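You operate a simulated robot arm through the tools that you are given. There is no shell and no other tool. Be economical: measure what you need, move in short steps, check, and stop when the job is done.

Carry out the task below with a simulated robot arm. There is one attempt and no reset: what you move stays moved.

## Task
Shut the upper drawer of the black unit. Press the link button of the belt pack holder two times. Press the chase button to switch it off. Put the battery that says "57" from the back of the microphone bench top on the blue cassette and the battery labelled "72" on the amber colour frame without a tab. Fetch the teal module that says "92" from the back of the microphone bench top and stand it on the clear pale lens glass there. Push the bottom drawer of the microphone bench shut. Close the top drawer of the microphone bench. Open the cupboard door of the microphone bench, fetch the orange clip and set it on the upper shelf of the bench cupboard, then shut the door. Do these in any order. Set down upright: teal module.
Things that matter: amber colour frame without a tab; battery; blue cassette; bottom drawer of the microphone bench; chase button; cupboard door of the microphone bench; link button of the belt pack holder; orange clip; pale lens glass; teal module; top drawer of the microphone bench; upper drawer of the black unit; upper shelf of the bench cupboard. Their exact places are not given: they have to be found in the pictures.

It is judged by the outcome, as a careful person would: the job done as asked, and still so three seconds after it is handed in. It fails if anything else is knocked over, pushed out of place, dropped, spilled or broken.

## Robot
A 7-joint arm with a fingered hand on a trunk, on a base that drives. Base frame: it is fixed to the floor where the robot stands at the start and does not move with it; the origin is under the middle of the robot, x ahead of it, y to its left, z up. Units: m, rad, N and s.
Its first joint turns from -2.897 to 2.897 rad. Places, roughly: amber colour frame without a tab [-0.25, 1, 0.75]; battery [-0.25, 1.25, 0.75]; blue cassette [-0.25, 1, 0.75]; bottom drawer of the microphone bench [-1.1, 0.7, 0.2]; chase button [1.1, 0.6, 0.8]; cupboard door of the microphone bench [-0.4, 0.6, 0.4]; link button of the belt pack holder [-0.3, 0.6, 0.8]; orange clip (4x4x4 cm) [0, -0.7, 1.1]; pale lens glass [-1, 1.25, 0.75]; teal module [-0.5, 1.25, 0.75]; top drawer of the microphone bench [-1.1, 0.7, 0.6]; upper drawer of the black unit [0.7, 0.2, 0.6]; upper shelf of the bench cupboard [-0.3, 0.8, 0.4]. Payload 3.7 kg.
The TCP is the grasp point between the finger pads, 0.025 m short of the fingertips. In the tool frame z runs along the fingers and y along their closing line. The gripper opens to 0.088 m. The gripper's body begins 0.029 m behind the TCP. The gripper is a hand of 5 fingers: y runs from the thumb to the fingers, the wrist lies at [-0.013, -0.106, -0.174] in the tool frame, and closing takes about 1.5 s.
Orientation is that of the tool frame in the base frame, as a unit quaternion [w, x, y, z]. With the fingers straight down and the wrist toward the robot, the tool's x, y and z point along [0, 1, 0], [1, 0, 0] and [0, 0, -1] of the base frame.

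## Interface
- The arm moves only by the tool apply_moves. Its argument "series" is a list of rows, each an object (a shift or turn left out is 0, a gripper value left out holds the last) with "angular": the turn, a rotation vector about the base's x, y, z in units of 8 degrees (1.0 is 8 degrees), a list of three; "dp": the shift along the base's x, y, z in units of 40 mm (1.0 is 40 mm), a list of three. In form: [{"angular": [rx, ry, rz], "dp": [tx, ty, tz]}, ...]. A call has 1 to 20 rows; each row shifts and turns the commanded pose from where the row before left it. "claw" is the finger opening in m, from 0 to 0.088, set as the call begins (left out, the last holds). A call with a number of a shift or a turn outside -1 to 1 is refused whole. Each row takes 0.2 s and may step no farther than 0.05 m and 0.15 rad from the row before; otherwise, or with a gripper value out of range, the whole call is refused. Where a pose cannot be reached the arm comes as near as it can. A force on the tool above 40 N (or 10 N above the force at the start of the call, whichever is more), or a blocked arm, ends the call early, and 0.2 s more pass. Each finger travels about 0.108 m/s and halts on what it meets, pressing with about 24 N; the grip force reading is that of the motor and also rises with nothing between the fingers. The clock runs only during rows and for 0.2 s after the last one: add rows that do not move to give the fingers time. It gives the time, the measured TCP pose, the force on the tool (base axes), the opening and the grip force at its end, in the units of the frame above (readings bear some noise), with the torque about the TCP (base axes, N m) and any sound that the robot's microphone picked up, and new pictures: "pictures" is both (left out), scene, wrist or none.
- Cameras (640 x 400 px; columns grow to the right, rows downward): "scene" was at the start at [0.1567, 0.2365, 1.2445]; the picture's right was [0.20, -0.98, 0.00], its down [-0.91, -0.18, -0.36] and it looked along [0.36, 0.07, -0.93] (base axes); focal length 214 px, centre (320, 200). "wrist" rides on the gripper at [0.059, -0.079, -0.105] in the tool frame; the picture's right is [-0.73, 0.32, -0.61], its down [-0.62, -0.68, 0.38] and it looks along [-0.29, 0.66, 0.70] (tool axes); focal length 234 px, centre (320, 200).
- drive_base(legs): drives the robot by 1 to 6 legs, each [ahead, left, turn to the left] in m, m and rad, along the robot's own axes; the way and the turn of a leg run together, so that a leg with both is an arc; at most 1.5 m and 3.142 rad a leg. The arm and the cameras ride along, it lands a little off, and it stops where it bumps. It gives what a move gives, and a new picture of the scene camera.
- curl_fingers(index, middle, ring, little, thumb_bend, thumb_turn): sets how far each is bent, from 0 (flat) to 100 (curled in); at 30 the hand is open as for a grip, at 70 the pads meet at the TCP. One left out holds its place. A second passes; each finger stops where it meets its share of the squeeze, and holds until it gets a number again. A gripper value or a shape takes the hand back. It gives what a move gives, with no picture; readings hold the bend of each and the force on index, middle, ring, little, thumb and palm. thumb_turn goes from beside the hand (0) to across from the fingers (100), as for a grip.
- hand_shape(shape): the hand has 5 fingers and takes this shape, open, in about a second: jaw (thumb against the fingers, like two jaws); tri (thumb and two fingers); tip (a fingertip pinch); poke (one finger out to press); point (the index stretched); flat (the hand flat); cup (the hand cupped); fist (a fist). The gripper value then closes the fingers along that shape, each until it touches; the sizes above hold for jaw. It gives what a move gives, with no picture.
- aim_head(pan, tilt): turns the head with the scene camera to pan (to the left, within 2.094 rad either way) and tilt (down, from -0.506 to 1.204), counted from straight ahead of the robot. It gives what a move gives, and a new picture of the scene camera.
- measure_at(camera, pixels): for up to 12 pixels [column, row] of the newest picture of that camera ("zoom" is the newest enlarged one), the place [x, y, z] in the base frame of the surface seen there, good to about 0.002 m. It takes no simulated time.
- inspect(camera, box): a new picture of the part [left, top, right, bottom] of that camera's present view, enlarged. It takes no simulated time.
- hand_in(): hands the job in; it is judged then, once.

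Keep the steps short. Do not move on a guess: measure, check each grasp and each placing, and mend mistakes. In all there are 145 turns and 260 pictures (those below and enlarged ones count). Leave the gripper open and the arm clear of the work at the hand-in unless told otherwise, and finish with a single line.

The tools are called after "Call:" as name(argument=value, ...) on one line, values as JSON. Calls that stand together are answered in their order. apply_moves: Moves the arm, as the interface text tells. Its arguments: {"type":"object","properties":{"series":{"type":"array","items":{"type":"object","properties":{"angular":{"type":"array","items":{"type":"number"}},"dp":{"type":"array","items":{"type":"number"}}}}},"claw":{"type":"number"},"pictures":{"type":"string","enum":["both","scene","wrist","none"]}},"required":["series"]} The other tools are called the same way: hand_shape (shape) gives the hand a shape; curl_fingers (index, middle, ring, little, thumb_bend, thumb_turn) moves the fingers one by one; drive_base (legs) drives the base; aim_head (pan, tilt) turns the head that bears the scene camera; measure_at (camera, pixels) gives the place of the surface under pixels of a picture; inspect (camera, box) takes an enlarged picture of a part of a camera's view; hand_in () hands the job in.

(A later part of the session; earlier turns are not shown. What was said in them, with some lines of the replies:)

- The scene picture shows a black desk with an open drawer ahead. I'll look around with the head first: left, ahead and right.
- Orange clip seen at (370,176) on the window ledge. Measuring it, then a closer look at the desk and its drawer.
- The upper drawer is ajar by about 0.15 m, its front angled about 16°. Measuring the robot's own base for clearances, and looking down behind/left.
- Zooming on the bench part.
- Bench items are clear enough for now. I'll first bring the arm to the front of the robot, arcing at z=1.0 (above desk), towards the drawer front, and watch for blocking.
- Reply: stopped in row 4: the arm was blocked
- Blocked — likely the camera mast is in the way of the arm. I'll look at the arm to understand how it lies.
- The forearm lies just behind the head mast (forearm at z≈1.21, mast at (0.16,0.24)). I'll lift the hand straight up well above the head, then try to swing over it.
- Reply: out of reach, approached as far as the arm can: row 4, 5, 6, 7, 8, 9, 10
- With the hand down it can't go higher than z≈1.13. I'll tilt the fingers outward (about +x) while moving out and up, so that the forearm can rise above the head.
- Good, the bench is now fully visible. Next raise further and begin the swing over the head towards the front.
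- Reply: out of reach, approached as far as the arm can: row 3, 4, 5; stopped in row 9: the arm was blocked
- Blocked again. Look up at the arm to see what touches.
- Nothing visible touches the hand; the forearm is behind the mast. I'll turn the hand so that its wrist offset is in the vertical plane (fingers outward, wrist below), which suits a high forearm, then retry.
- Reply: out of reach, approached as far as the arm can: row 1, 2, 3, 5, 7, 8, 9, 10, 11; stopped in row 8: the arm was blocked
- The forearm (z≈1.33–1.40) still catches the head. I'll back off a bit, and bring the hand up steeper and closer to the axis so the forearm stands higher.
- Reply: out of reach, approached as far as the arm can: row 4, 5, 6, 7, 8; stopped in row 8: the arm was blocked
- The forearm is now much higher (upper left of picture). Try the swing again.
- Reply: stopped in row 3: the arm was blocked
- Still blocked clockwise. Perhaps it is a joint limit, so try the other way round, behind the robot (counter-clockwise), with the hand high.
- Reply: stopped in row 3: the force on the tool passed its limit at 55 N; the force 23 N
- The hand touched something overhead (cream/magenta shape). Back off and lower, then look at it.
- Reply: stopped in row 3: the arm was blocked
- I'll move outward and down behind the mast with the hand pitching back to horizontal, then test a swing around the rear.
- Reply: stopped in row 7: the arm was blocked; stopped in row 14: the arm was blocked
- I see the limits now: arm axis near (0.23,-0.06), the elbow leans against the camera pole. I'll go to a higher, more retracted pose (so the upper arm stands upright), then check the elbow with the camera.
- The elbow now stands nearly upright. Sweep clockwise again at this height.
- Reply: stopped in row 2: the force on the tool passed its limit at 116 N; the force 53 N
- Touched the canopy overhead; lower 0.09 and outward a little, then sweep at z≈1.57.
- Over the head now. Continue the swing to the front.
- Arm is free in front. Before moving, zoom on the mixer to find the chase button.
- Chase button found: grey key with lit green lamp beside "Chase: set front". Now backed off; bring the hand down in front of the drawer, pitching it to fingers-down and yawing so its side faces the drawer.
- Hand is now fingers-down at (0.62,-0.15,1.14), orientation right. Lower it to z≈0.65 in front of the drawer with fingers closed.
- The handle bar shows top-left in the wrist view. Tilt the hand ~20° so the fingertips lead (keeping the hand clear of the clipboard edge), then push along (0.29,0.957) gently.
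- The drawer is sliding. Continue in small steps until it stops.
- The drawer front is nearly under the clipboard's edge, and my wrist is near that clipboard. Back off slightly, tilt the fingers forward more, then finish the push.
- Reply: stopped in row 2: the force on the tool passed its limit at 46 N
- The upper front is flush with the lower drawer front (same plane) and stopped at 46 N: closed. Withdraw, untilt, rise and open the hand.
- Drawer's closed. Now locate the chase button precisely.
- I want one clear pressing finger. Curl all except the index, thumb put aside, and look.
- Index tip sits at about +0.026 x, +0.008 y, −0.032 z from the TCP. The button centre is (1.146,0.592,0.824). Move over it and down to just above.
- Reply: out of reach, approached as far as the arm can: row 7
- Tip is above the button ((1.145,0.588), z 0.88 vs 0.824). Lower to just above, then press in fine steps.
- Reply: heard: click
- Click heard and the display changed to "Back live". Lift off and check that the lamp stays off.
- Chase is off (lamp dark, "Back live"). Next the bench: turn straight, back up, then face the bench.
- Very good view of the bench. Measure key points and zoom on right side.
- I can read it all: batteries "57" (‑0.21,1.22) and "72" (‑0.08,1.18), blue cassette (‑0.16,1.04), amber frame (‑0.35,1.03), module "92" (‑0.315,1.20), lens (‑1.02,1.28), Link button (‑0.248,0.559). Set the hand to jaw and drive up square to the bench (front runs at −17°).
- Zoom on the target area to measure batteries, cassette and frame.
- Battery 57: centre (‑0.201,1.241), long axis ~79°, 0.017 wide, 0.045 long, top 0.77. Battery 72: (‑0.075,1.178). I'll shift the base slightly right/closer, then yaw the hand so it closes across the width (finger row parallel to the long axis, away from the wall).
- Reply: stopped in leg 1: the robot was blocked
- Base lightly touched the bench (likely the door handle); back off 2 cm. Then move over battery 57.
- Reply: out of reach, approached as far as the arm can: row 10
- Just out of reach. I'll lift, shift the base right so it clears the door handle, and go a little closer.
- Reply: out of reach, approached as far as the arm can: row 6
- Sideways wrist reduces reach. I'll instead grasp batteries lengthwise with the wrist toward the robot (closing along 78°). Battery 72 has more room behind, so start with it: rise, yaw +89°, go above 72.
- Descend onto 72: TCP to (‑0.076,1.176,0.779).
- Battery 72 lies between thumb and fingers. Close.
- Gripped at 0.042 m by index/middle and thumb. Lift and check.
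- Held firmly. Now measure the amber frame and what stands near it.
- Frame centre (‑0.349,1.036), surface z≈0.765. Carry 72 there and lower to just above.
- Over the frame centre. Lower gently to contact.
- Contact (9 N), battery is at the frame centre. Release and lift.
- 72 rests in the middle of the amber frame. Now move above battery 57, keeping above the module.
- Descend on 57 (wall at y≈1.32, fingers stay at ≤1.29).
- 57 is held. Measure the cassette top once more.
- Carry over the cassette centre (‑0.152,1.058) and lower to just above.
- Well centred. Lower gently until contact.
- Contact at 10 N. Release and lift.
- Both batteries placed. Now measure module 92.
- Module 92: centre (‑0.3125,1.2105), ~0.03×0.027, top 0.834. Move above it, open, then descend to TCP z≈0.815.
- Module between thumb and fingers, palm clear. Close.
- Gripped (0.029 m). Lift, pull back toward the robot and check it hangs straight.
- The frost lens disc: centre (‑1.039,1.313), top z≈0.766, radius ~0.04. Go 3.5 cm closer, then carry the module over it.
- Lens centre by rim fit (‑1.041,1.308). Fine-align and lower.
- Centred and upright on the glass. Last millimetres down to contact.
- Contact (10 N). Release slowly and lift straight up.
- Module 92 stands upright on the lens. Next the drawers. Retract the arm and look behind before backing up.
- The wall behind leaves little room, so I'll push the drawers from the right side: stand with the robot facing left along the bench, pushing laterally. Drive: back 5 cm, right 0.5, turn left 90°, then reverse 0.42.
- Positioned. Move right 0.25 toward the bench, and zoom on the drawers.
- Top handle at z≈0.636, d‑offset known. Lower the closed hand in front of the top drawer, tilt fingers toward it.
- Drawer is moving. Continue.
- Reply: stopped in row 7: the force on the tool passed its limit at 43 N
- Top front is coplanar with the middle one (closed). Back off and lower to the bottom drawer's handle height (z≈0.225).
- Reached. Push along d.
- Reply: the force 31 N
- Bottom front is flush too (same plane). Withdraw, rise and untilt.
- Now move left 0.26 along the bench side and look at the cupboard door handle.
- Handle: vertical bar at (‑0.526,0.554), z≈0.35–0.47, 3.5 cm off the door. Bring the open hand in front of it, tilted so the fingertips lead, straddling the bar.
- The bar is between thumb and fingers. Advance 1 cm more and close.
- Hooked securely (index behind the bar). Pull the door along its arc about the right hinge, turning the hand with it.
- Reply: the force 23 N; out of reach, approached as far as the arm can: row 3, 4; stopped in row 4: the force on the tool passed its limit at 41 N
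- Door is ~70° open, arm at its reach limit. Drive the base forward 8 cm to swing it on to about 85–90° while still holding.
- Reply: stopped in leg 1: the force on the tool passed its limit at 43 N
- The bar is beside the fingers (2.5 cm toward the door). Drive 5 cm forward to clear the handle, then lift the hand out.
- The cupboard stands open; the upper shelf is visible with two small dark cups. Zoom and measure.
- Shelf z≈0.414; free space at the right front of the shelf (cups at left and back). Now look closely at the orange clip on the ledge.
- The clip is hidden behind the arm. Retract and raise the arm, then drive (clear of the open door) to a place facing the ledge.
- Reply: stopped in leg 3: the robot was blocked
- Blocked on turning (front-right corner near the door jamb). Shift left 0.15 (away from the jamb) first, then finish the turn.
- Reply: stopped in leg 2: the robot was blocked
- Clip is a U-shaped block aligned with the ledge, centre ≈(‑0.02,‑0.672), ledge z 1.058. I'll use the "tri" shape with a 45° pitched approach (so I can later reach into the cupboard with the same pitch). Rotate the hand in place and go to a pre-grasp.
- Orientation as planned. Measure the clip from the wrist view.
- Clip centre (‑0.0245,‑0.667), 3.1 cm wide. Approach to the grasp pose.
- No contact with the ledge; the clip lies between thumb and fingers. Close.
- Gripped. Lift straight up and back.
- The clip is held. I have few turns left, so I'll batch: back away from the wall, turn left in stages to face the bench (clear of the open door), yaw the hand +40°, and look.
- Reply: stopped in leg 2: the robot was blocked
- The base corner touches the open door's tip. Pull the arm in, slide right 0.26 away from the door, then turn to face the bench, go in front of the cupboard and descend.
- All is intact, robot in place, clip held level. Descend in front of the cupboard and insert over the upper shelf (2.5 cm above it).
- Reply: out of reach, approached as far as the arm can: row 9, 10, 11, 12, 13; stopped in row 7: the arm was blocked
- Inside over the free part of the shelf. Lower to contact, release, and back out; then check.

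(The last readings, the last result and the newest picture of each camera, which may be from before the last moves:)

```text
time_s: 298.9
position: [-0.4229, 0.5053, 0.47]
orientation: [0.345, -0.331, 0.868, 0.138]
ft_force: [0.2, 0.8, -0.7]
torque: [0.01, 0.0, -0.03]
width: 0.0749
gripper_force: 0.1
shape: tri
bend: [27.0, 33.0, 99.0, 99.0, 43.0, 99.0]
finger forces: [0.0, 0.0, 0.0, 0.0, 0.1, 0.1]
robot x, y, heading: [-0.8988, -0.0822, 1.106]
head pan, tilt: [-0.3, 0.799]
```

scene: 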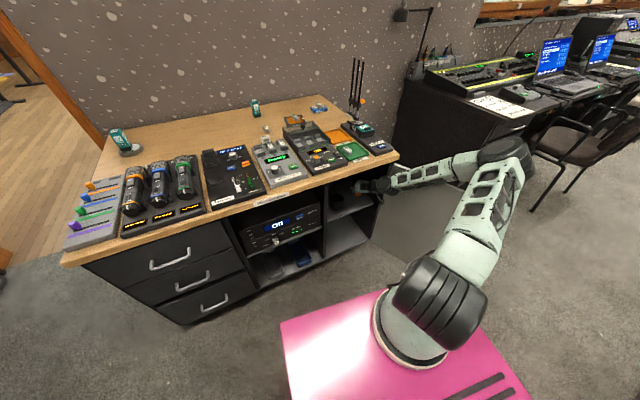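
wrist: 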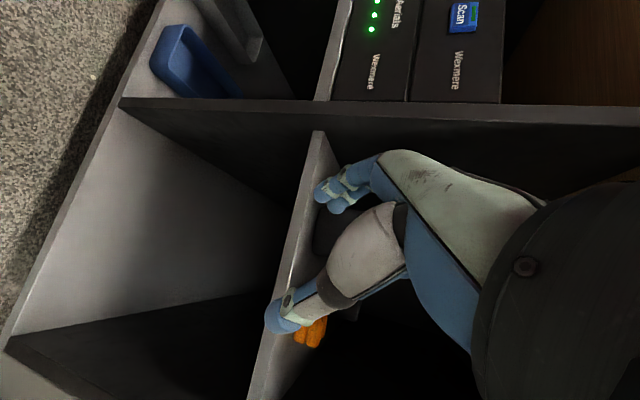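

The clip sits on the upper shelf. Now, in one batch: withdraw, rise, shift the base left for better reach, bring the closed hand over to the outer side of the door, and swing the door shut along its arc; then check.

Call:
apply_moves(series=[{"dp": [-0.6, -0.5, 0.2]}, {"dp": [-0.6, -0.5, 0.2]}, {"dp": [0.5, -0.3, 1]}, {"dp": [0.5, -0.3, 1]}, {"dp": [0.5, -0.3, 1]}, {"dp": [0.5, -0.3, 1]}, {"dp": [0.5, -0.3, 1]}, {"dp": [0.5, -0.3, 1]}, {"dp": [0.5, -0.3, 1]}, {"dp": [0.5, -0.3, 1]}, {"dp": [0.5, -0.3, 1]}, {"dp": [0.5, -0.3, 1]}], pictures="none")

Call:
hand_shape(shape="jaw")

Call:
drive_base(legs=[[0, 0.22, 0]])

Call:
apply_moves(series=[{"dp": [0.9, -0.41, 0], "angular": [-0.614, 0.707, 0]}, {"dp": [0.9, -0.41, 0], "angular": [-0.614, 0.707, 0]}, {"dp": [0.9, -0.41, 0], "angular": [-0.614, 0.707, 0]}, {"dp": [0.9, -0.41, 0], "angular": [-0.614, 0.707, 0]}, {"dp": [0.9, -0.41, 0], "angular": [-0.614, 0.707, 0]}, {"dp": [0.9, -0.41, 0], "angular": [-0.614, 0.707, 0]}, {"dp": [0.9, -0.41, 0], "angular": [0.86, -0.26, 0]}, {"dp": [0.9, -0.41, 0], "angular": [0.86, -0.26, 0]}, {"dp": [0.9, -0.41, 0], "angular": [0.86, -0.26, 0]}], claw=0.0, pictures="both")

```text
time_s: 301.5
position: [-0.2695, 0.3434, 0.8851]
orientation: [0.344, -0.331, 0.868, 0.138]
ft_force: [0.9, -0.3, -0.4]
torque: [-0.01, 0.01, 0.03]
width: 0.0748
gripper_force: 0.0
shape: tri
bend: [27.0, 33.0, 99.0, 99.0, 43.0, 99.0]
finger forces: [0.0, 0.1, 0.0, 0.1, 0.1, 0.0]
robot x, y, heading: [-0.9005, -0.0822, 1.105]
head pan, tilt: [-0.3, 0.799]
```

```text
time_s: 302.4
position: [-0.2693, 0.3433, 0.8834]
orientation: [0.345, -0.331, 0.868, 0.139]
ft_force: [0.3, -1.5, 0.3]
torque: [0.02, -0.01, -0.01]
width: 0.0877
gripper_force: 0.0
shape: jaw
bend: [30.0, 30.0, 30.0, 30.0, 30.0, 98.0]
finger forces: [0.0, 0.0, 0.0, 0.1, 0.0, 0.0]
robot x, y, heading: [-0.8978, -0.0799, 1.104]
head pan, tilt: [-0.3, 0.799]
```

```text
time_s: 304.1
position: [-0.4664, 0.4423, 0.8831]
orientation: [0.345, -0.331, 0.867, 0.139]
ft_force: [-0.2, -0.1, 0.2]
torque: [0.0, -0.01, 0.01]
width: 0.088
gripper_force: 0.1
shape: jaw
bend: [30.0, 30.0, 30.0, 30.0, 30.0, 98.0]
finger forces: [0.0, 0.1, 0.1, 0.1, 0.0, 0.0]
robot x, y, heading: [-1.0978, 0.0175, 1.109]
head pan, tilt: [-0.3, 0.799]
```

scene: 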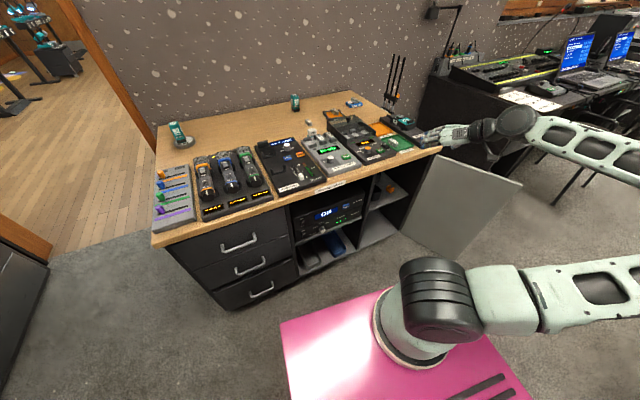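

```text
time_s: 306.1
position: [-0.1412, 0.2927, 0.8868]
orientation: [0.1, -0.349, 0.919, 0.155]
ft_force: [0.4, -0.5, -0.6]
torque: [0.01, -0.01, -0.01]
width: 0.0
gripper_force: 24.0
shape: jaw
bend: [70.0, 70.0, 70.0, 70.0, 39.0, 100.0]
finger forces: [0.1, 0.0, 0.0, 0.1, 0.0, 0.0]
robot x, y, heading: [-1.0949, 0.0141, 1.106]
head pan, tilt: [-0.3, 0.799]
5 turns are left
```

scene: 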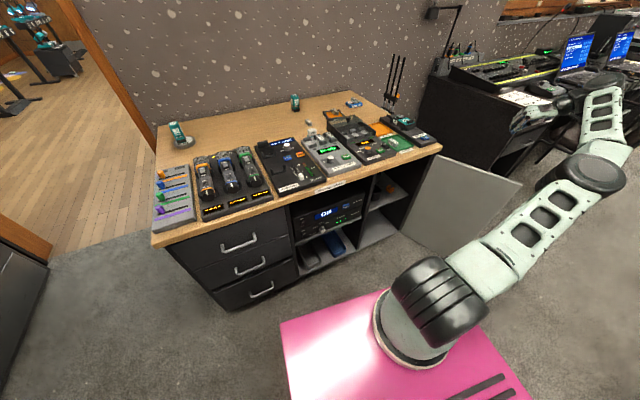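
wrist: 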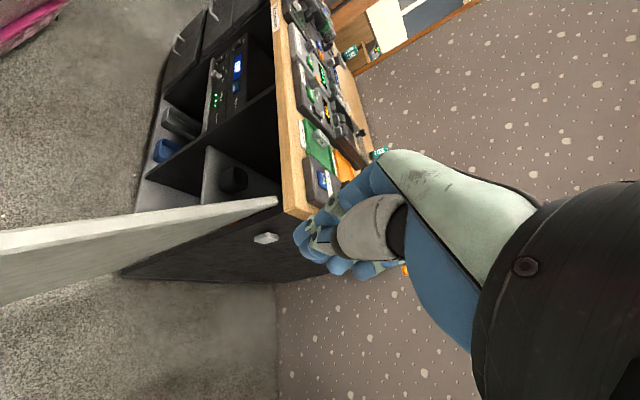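

Hand is on the outer side of the door. Lower it and sweep the door shut along the arc, press it home, withdraw, and check.

Call:
apply_moves(series=[{"dp": [0, 0, -1]}, {"dp": [0, 0, -1]}, {"dp": [0, 0, -1]}, {"dp": [0, 0, -1]}, {"dp": [0, 0, -1]}, {"dp": [0, 0, -1]}, {"dp": [0, 0, -1]}, {"dp": [-0.44, -0.1, 0]}, {"dp": [-0.44, -0.1, 0]}, {"dp": [-0.45, -0.02, 0]}, {"dp": [-0.45, -0.02, 0]}, {"dp": [-0.45, 0.05, 0]}, {"dp": [-0.45, 0.05, 0]}, {"dp": [-0.43, 0.13, 0]}, {"dp": [-0.43, 0.13, 0]}, {"dp": [-0.4, 0.2, 0]}, {"dp": [-0.4, 0.2, 0]}], pictures="wrist")

Call:
apply_moves(series=[{"dp": [-0.36, 0.27, 0]}, {"dp": [-0.36, 0.27, 0]}, {"dp": [-0.31, 0.33, 0]}, {"dp": [-0.31, 0.33, 0]}, {"dp": [-0.25, 0.38, 0]}, {"dp": [-0.25, 0.38, 0]}, {"dp": [-0.18, 0.41, 0]}, {"dp": [-0.18, 0.41, 0]}, {"dp": [-0.1, 0.44, 0]}, {"dp": [-0.1, 0.44, 0]}, {"dp": [-0.02, 0.45, 0]}, {"dp": [-0.02, 0.45, 0]}, {"dp": [0.074, 0.239, 0]}, {"dp": [0.074, 0.239, 0]}, {"dp": [0.074, 0.239, 0]}, {"dp": [0.074, 0.239, 0]}, {"dp": [0.074, 0.239, 0]}], pictures="both")

Call:
inspect(camera="scene", box=[330, 120, 530, 270])

```text
time_s: 309.7
position: [-0.3165, 0.3165, 0.6041]
orientation: [0.099, -0.349, 0.919, 0.154]
ft_force: [0.9, -0.1, 0.1]
torque: [0.0, -0.02, 0.0]
width: 0.0
gripper_force: 24.0
shape: jaw
bend: [70.0, 70.0, 70.0, 70.0, 39.0, 100.0]
finger forces: [0.0, 0.0, 0.1, 0.0, 0.0, 0.1]
robot x, y, heading: [-1.1007, 0.0193, 1.103]
head pan, tilt: [-0.3, 0.799]
```

wrist: 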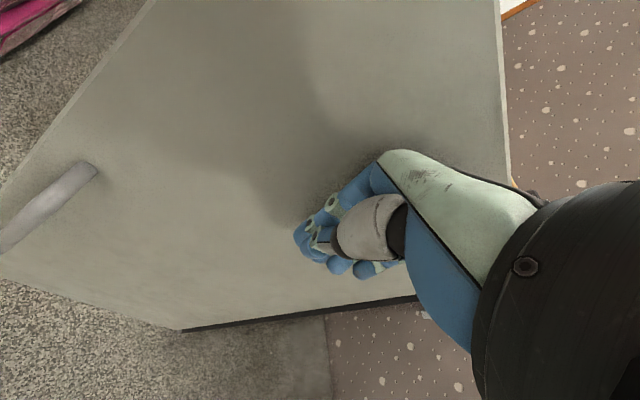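

```text
time_s: 313.0
position: [-0.4055, 0.5215, 0.6049]
orientation: [0.096, -0.349, 0.92, 0.153]
ft_force: [-9.2, -21.2, 6.7]
torque: [0.84, -0.35, -0.04]
width: 0.0002
gripper_force: 23.3
shape: jaw
bend: [70.0, 70.0, 70.0, 70.0, 39.0, 100.0]
finger forces: [0.0, 0.0, 8.2, 14.1, 0.0, 0.1]
robot x, y, heading: [-1.0996, 0.0129, 1.106]
head pan, tilt: [-0.3, 0.799]
stopped in row 16: the force on the tool passed its limit at 49 N (the readings are from after the stop); the commanded pose is now the measured one
```

scene: 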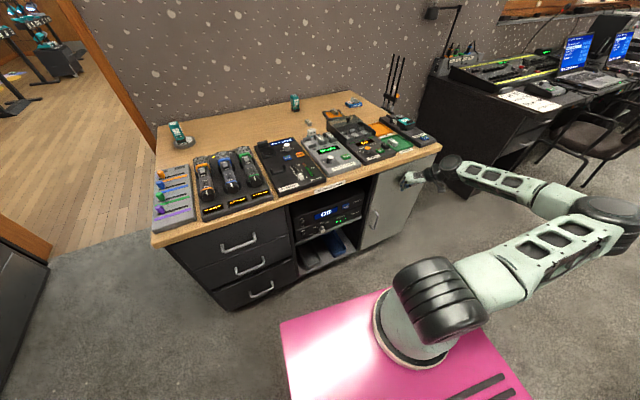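
wrist: 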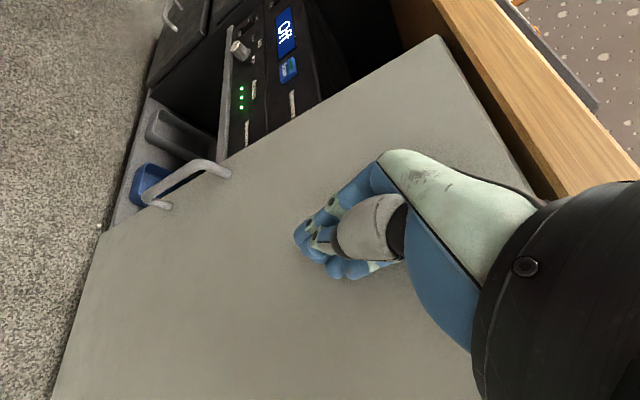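

```text
2.67 times, centred on (430, 195) of scene
4 turns are left
```

zoom: 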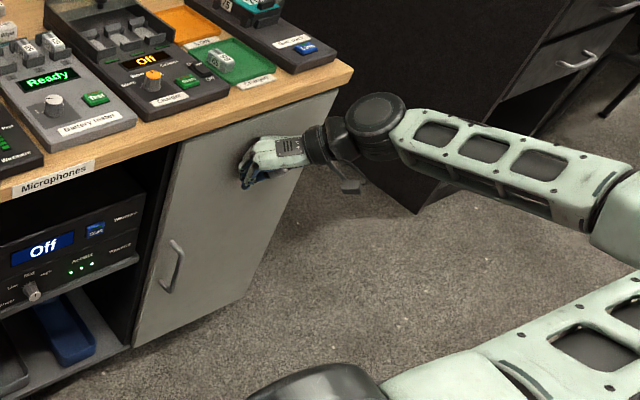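

The door stopped at 49 N and looks shut. Measure its plane, then withdraw, straighten, form the pressing finger and go above the Link button.

Call:
measure_at(camera="zoom", pixels=[[195, 180], [160, 300], [230, 250], [150, 330], [307, 48], [303, 45], [312, 51]])

Call:
apply_moves(series=[{"dp": [-0.22, -0.72, 0]}, {"dp": [-0.22, -0.72, 0]}, {"dp": [-0.22, -0.72, 0]}, {"dp": [0, 0, 1], "angular": [-0.86, 0.26, 0]}, {"dp": [0, 0, 1], "angular": [-0.86, 0.26, 0]}, {"dp": [0, 0, 1], "angular": [-0.86, 0.26, 0]}, {"dp": [0, 0, 1]}, {"dp": [0, 0, 1]}, {"dp": [0, 0, 1]}, {"dp": [0, 0, 1]}, {"dp": [0, 0, 1]}, {"dp": [0, 0, 1]}, {"dp": [0, 0, 1]}], pictures="none")

Call:
curl_fingers(index=50, middle=100, ring=100, little=100, thumb_bend=60, thumb_turn=0)

Call:
apply_moves(series=[{"dp": [0.857, 0.45, 0]}, {"dp": [0.857, 0.45, 0]}, {"dp": [0.857, 0.45, 0]}, {"dp": [0.857, 0.45, 0]}, {"dp": [0.857, 0.45, 0]}, {"dp": [0.857, 0.45, 0]}, {"dp": [0, 0, -1]}, {"dp": [0, 0, -1]}, {"dp": [0, 0, -1]}, {"dp": [0, 0, -0.8]}], pictures="both")

Call:
inspect(camera="scene", box=[370, 85, 470, 175])

Call:
inspect(camera="wrist", box=[220, 100, 420, 300])

```text
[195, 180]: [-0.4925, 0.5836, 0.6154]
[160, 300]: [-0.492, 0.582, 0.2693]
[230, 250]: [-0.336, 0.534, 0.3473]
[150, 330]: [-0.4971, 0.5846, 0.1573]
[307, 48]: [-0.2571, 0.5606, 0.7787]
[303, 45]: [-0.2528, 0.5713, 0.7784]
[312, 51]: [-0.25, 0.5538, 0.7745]
```

```text
time_s: 315.8
position: [-0.4331, 0.4343, 1.0043]
orientation: [-0.017, -0.351, 0.936, 0.004]
ft_force: [-0.7, 0.9, -0.1]
torque: [0.02, -0.02, -0.01]
width: 0.0002
gripper_force: 24.4
shape: jaw
bend: [70.0, 70.0, 70.0, 70.0, 40.0, 100.0]
finger forces: [0.0, 0.0, 0.0, 0.0, 0.0, 0.0]
robot x, y, heading: [-1.0976, 0.0143, 1.112]
head pan, tilt: [-0.3, 0.799]
```

```text
time_s: 316.8
position: [-0.4313, 0.4353, 1.0036]
orientation: [-0.017, -0.353, 0.936, 0.004]
ft_force: [0.4, -0.3, 0.9]
torque: [0.01, 0.03, 0.01]
width: 0.0851
gripper_force: 0.0
shape: fingers
bend: [50.0, 100.0, 100.0, 100.0, 60.0, 0.0]
finger forces: [0.0, 0.0, 0.0, 0.0, 0.1, 0.0]
robot x, y, heading: [-1.0963, 0.0171, 1.104]
head pan, tilt: [-0.3, 0.799]
```

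```text
time_s: 319.0
position: [-0.2426, 0.5379, 0.8482]
orientation: [-0.016, -0.352, 0.936, 0.005]
ft_force: [-0.4, -0.4, 0.1]
torque: [-0.02, -0.04, 0.03]
width: 0.0851
gripper_force: 0.1
shape: fingers
bend: [50.0, 100.0, 100.0, 100.0, 60.0, 0.0]
finger forces: [0.0, 0.1, 0.1, 0.1, 0.0, 0.1]
out of reach, approached as far as the arm can: row 6
robot x, y, heading: [-1.0995, 0.0145, 1.106]
head pan, tilt: [-0.3, 0.799]
```

scene: 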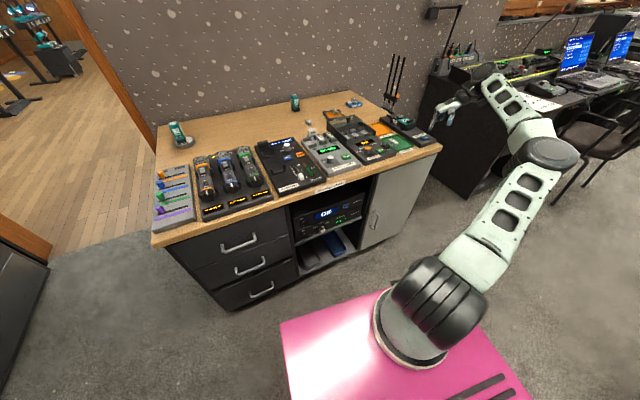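
wrist: 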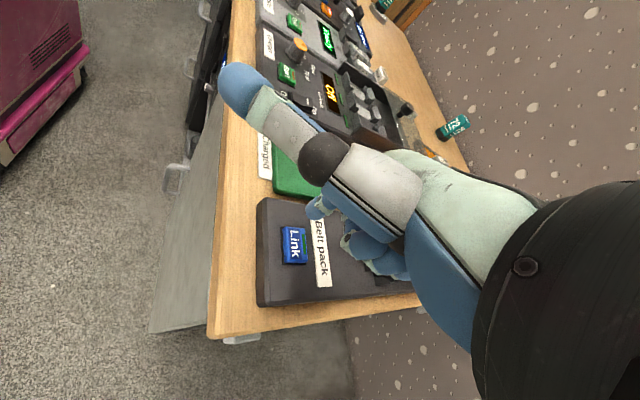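

```text
4.44 times, centred on (420, 130) of scene
```

zoom: 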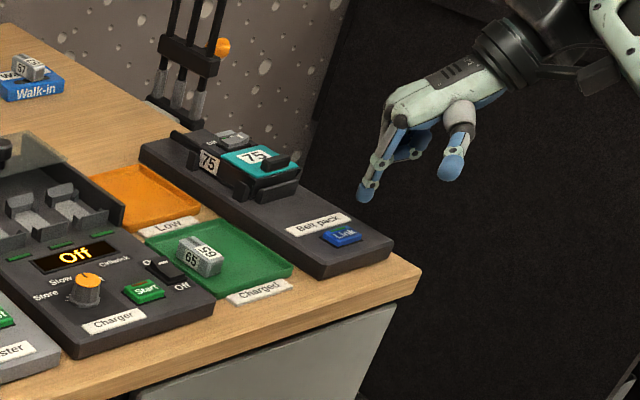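

```text
2.00 times, centred on (320, 200) of wrist
3 turns are left
```

zoom: 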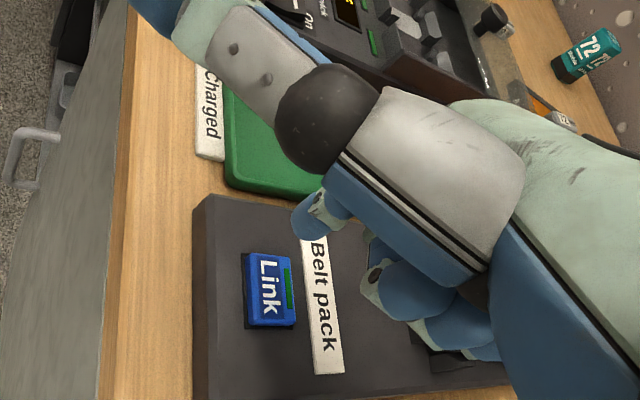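

Door plane d≈0: closed. The fingertip ray check puts the tip 1.7 cm short of the Link centre (‑0.251,0.562), so I shift by (+0.015,+0.007), press, release, press again, release.

Call:
apply_moves(series=[{"dp": [0.19, 0.09, -0.3]}, {"dp": [0.19, 0.085, -0.3]}, {"dp": [0, 0, -0.2]}, {"dp": [0, 0, -0.1]}, {"dp": [0, 0, -0.1]}, {"dp": [0, 0, -0.1]}, {"dp": [0, 0, -0.1]}, {"dp": [0, 0, -0.08]}, {"dp": [0, 0, 0]}], pictures="wrist")

Call:
apply_moves(series=[{"dp": [0, 0, 0.3]}, {"dp": [0, 0, 0.3]}, {"dp": [0, 0, 0]}, {"dp": [0, 0, 0]}], pictures="wrist")

Call:
apply_moves(series=[{"dp": [0, 0, -0.25]}, {"dp": [0, 0, -0.15]}, {"dp": [0, 0, -0.1]}, {"dp": [0, 0, -0.1]}, {"dp": [0, 0, 0]}], pictures="none")

Call:
apply_moves(series=[{"dp": [0, 0, 0.3]}, {"dp": [0, 0, 0.6]}, {"dp": [0, 0, 0.6]}], pictures="both")

Call:
inspect(camera="scene", box=[330, 85, 470, 205])

```text
time_s: 321.0
position: [-0.2294, 0.542, 0.801]
orientation: [-0.017, -0.352, 0.936, 0.005]
ft_force: [1.2, -0.8, 9.5]
torque: [0.12, 0.24, -0.02]
width: 0.0857
gripper_force: 4.3
shape: fingers
bend: [50.0, 100.0, 100.0, 100.0, 60.0, 0.0]
finger forces: [9.5, 0.1, 0.0, 0.0, 0.0, 0.0]
robot x, y, heading: [-1.0942, 0.0135, 1.107]
head pan, tilt: [-0.3, 0.799]
heard: click
```

wrist: 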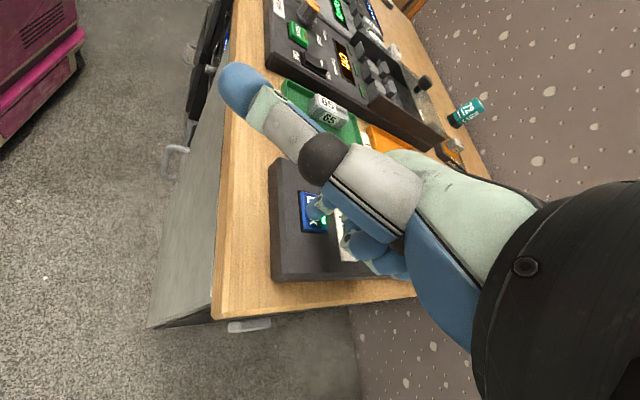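

```text
time_s: 322.0
position: [-0.2272, 0.5431, 0.8253]
orientation: [-0.018, -0.353, 0.936, 0.004]
ft_force: [0.1, 0.3, 0.8]
torque: [-0.01, 0.01, 0.01]
width: 0.0852
gripper_force: 0.0
shape: fingers
bend: [50.0, 100.0, 100.0, 100.0, 60.0, 0.0]
finger forces: [0.0, 0.0, 0.1, 0.0, 0.0, 0.0]
robot x, y, heading: [-1.0978, 0.0181, 1.106]
head pan, tilt: [-0.3, 0.799]
```

wrist: 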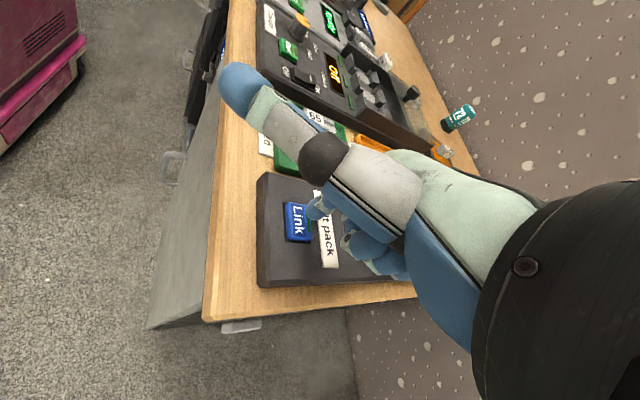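

```text
time_s: 323.2
position: [-0.2286, 0.543, 0.8019]
orientation: [-0.017, -0.353, 0.936, 0.005]
ft_force: [1.5, 0.0, 10.4]
torque: [0.2, 0.29, -0.02]
width: 0.0853
gripper_force: 5.3
shape: fingers
bend: [50.0, 100.0, 100.0, 100.0, 60.0, 0.0]
finger forces: [10.5, 0.0, 0.0, 0.1, 0.1, 0.0]
robot x, y, heading: [-1.0977, 0.0135, 1.106]
head pan, tilt: [-0.3, 0.799]
heard: click
```

```text
time_s: 324.0
position: [-0.2265, 0.5417, 0.8612]
orientation: [-0.017, -0.352, 0.936, 0.004]
ft_force: [0.1, 0.0, 0.3]
torque: [0.03, 0.07, 0.01]
width: 0.0854
gripper_force: 0.0
shape: fingers
bend: [50.0, 100.0, 100.0, 100.0, 60.0, 0.0]
finger forces: [0.1, 0.1, 0.1, 0.0, 0.0, 0.0]
robot x, y, heading: [-1.0985, 0.0135, 1.108]
head pan, tilt: [-0.3, 0.799]
```

scene: 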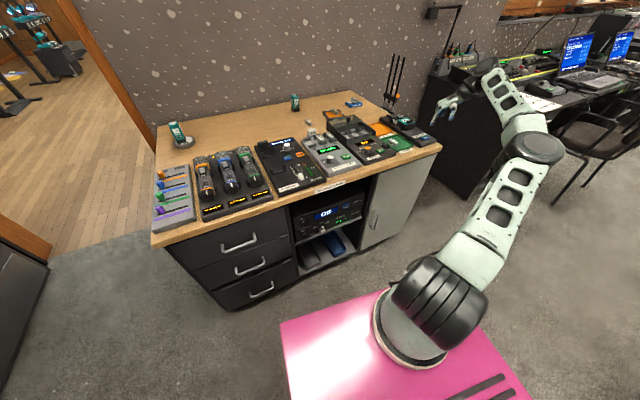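
wrist: 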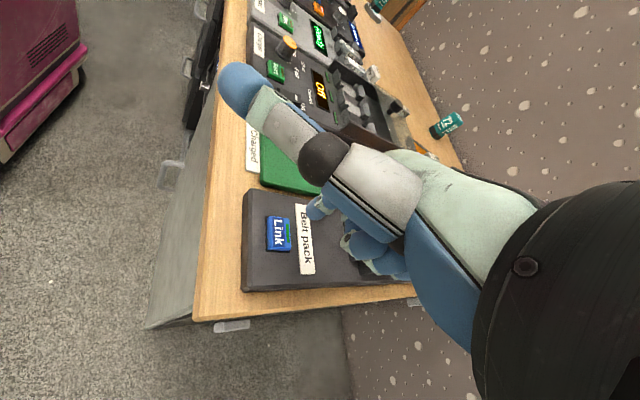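

```text
3.33 times, centred on (400, 145) of scene
2 turns are left
```

zoom: 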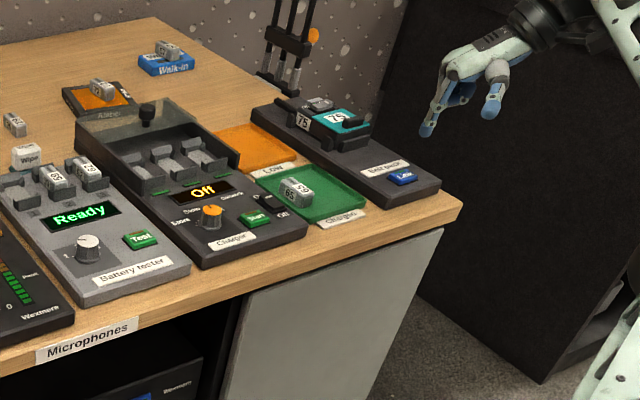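

Two clicks were heard, and batteries, module, drawers and door are all in place. Raise and pull the arm clear, open the hand, and hand in.

Call:
apply_moves(series=[{"dp": [0, 0, 1]}, {"dp": [0, 0, 1]}, {"dp": [-0.4, -0.5, 0.6]}, {"dp": [-0.5, -0.7, 0.3]}, {"dp": [-0.5, -0.7, 0]}, {"dp": [-0.5, -0.7, 0]}], pictures="none")

Call:
hand_shape(shape="jaw")

Call:
hand_in()

```text
time_s: 325.4
position: [-0.3055, 0.4405, 0.9769]
orientation: [-0.018, -0.353, 0.935, 0.004]
ft_force: [0.4, 0.5, 0.1]
torque: [0.03, -0.02, -0.02]
width: 0.0854
gripper_force: 0.0
shape: fingers
bend: [50.0, 100.0, 100.0, 100.0, 60.0, 0.0]
finger forces: [0.0, 0.1, 0.0, 0.0, 0.1, 0.0]
robot x, y, heading: [-1.0988, 0.0154, 1.107]
head pan, tilt: [-0.3, 0.799]
```

```text
time_s: 326.3
position: [-0.3052, 0.4396, 0.977]
orientation: [-0.018, -0.353, 0.936, 0.005]
ft_force: [0.6, 0.5, -0.4]
torque: [0.02, 0.01, -0.02]
width: 0.0878
gripper_force: 0.1
shape: jaw
bend: [30.0, 30.0, 30.0, 30.0, 30.0, 97.0]
finger forces: [0.1, 0.0, 0.1, 0.0, 0.0, 0.0]
robot x, y, heading: [-1.0956, 0.0163, 1.107]
head pan, tilt: [-0.3, 0.799]
```

```text
The job is handed in.
```

All the tasks are done and the job is handed in; on the way the hand struck a striped overhead canopy twice (up to 116 N), and the base bumped the bench front once and touched the open cupboard door once, with nothing seen displaced.
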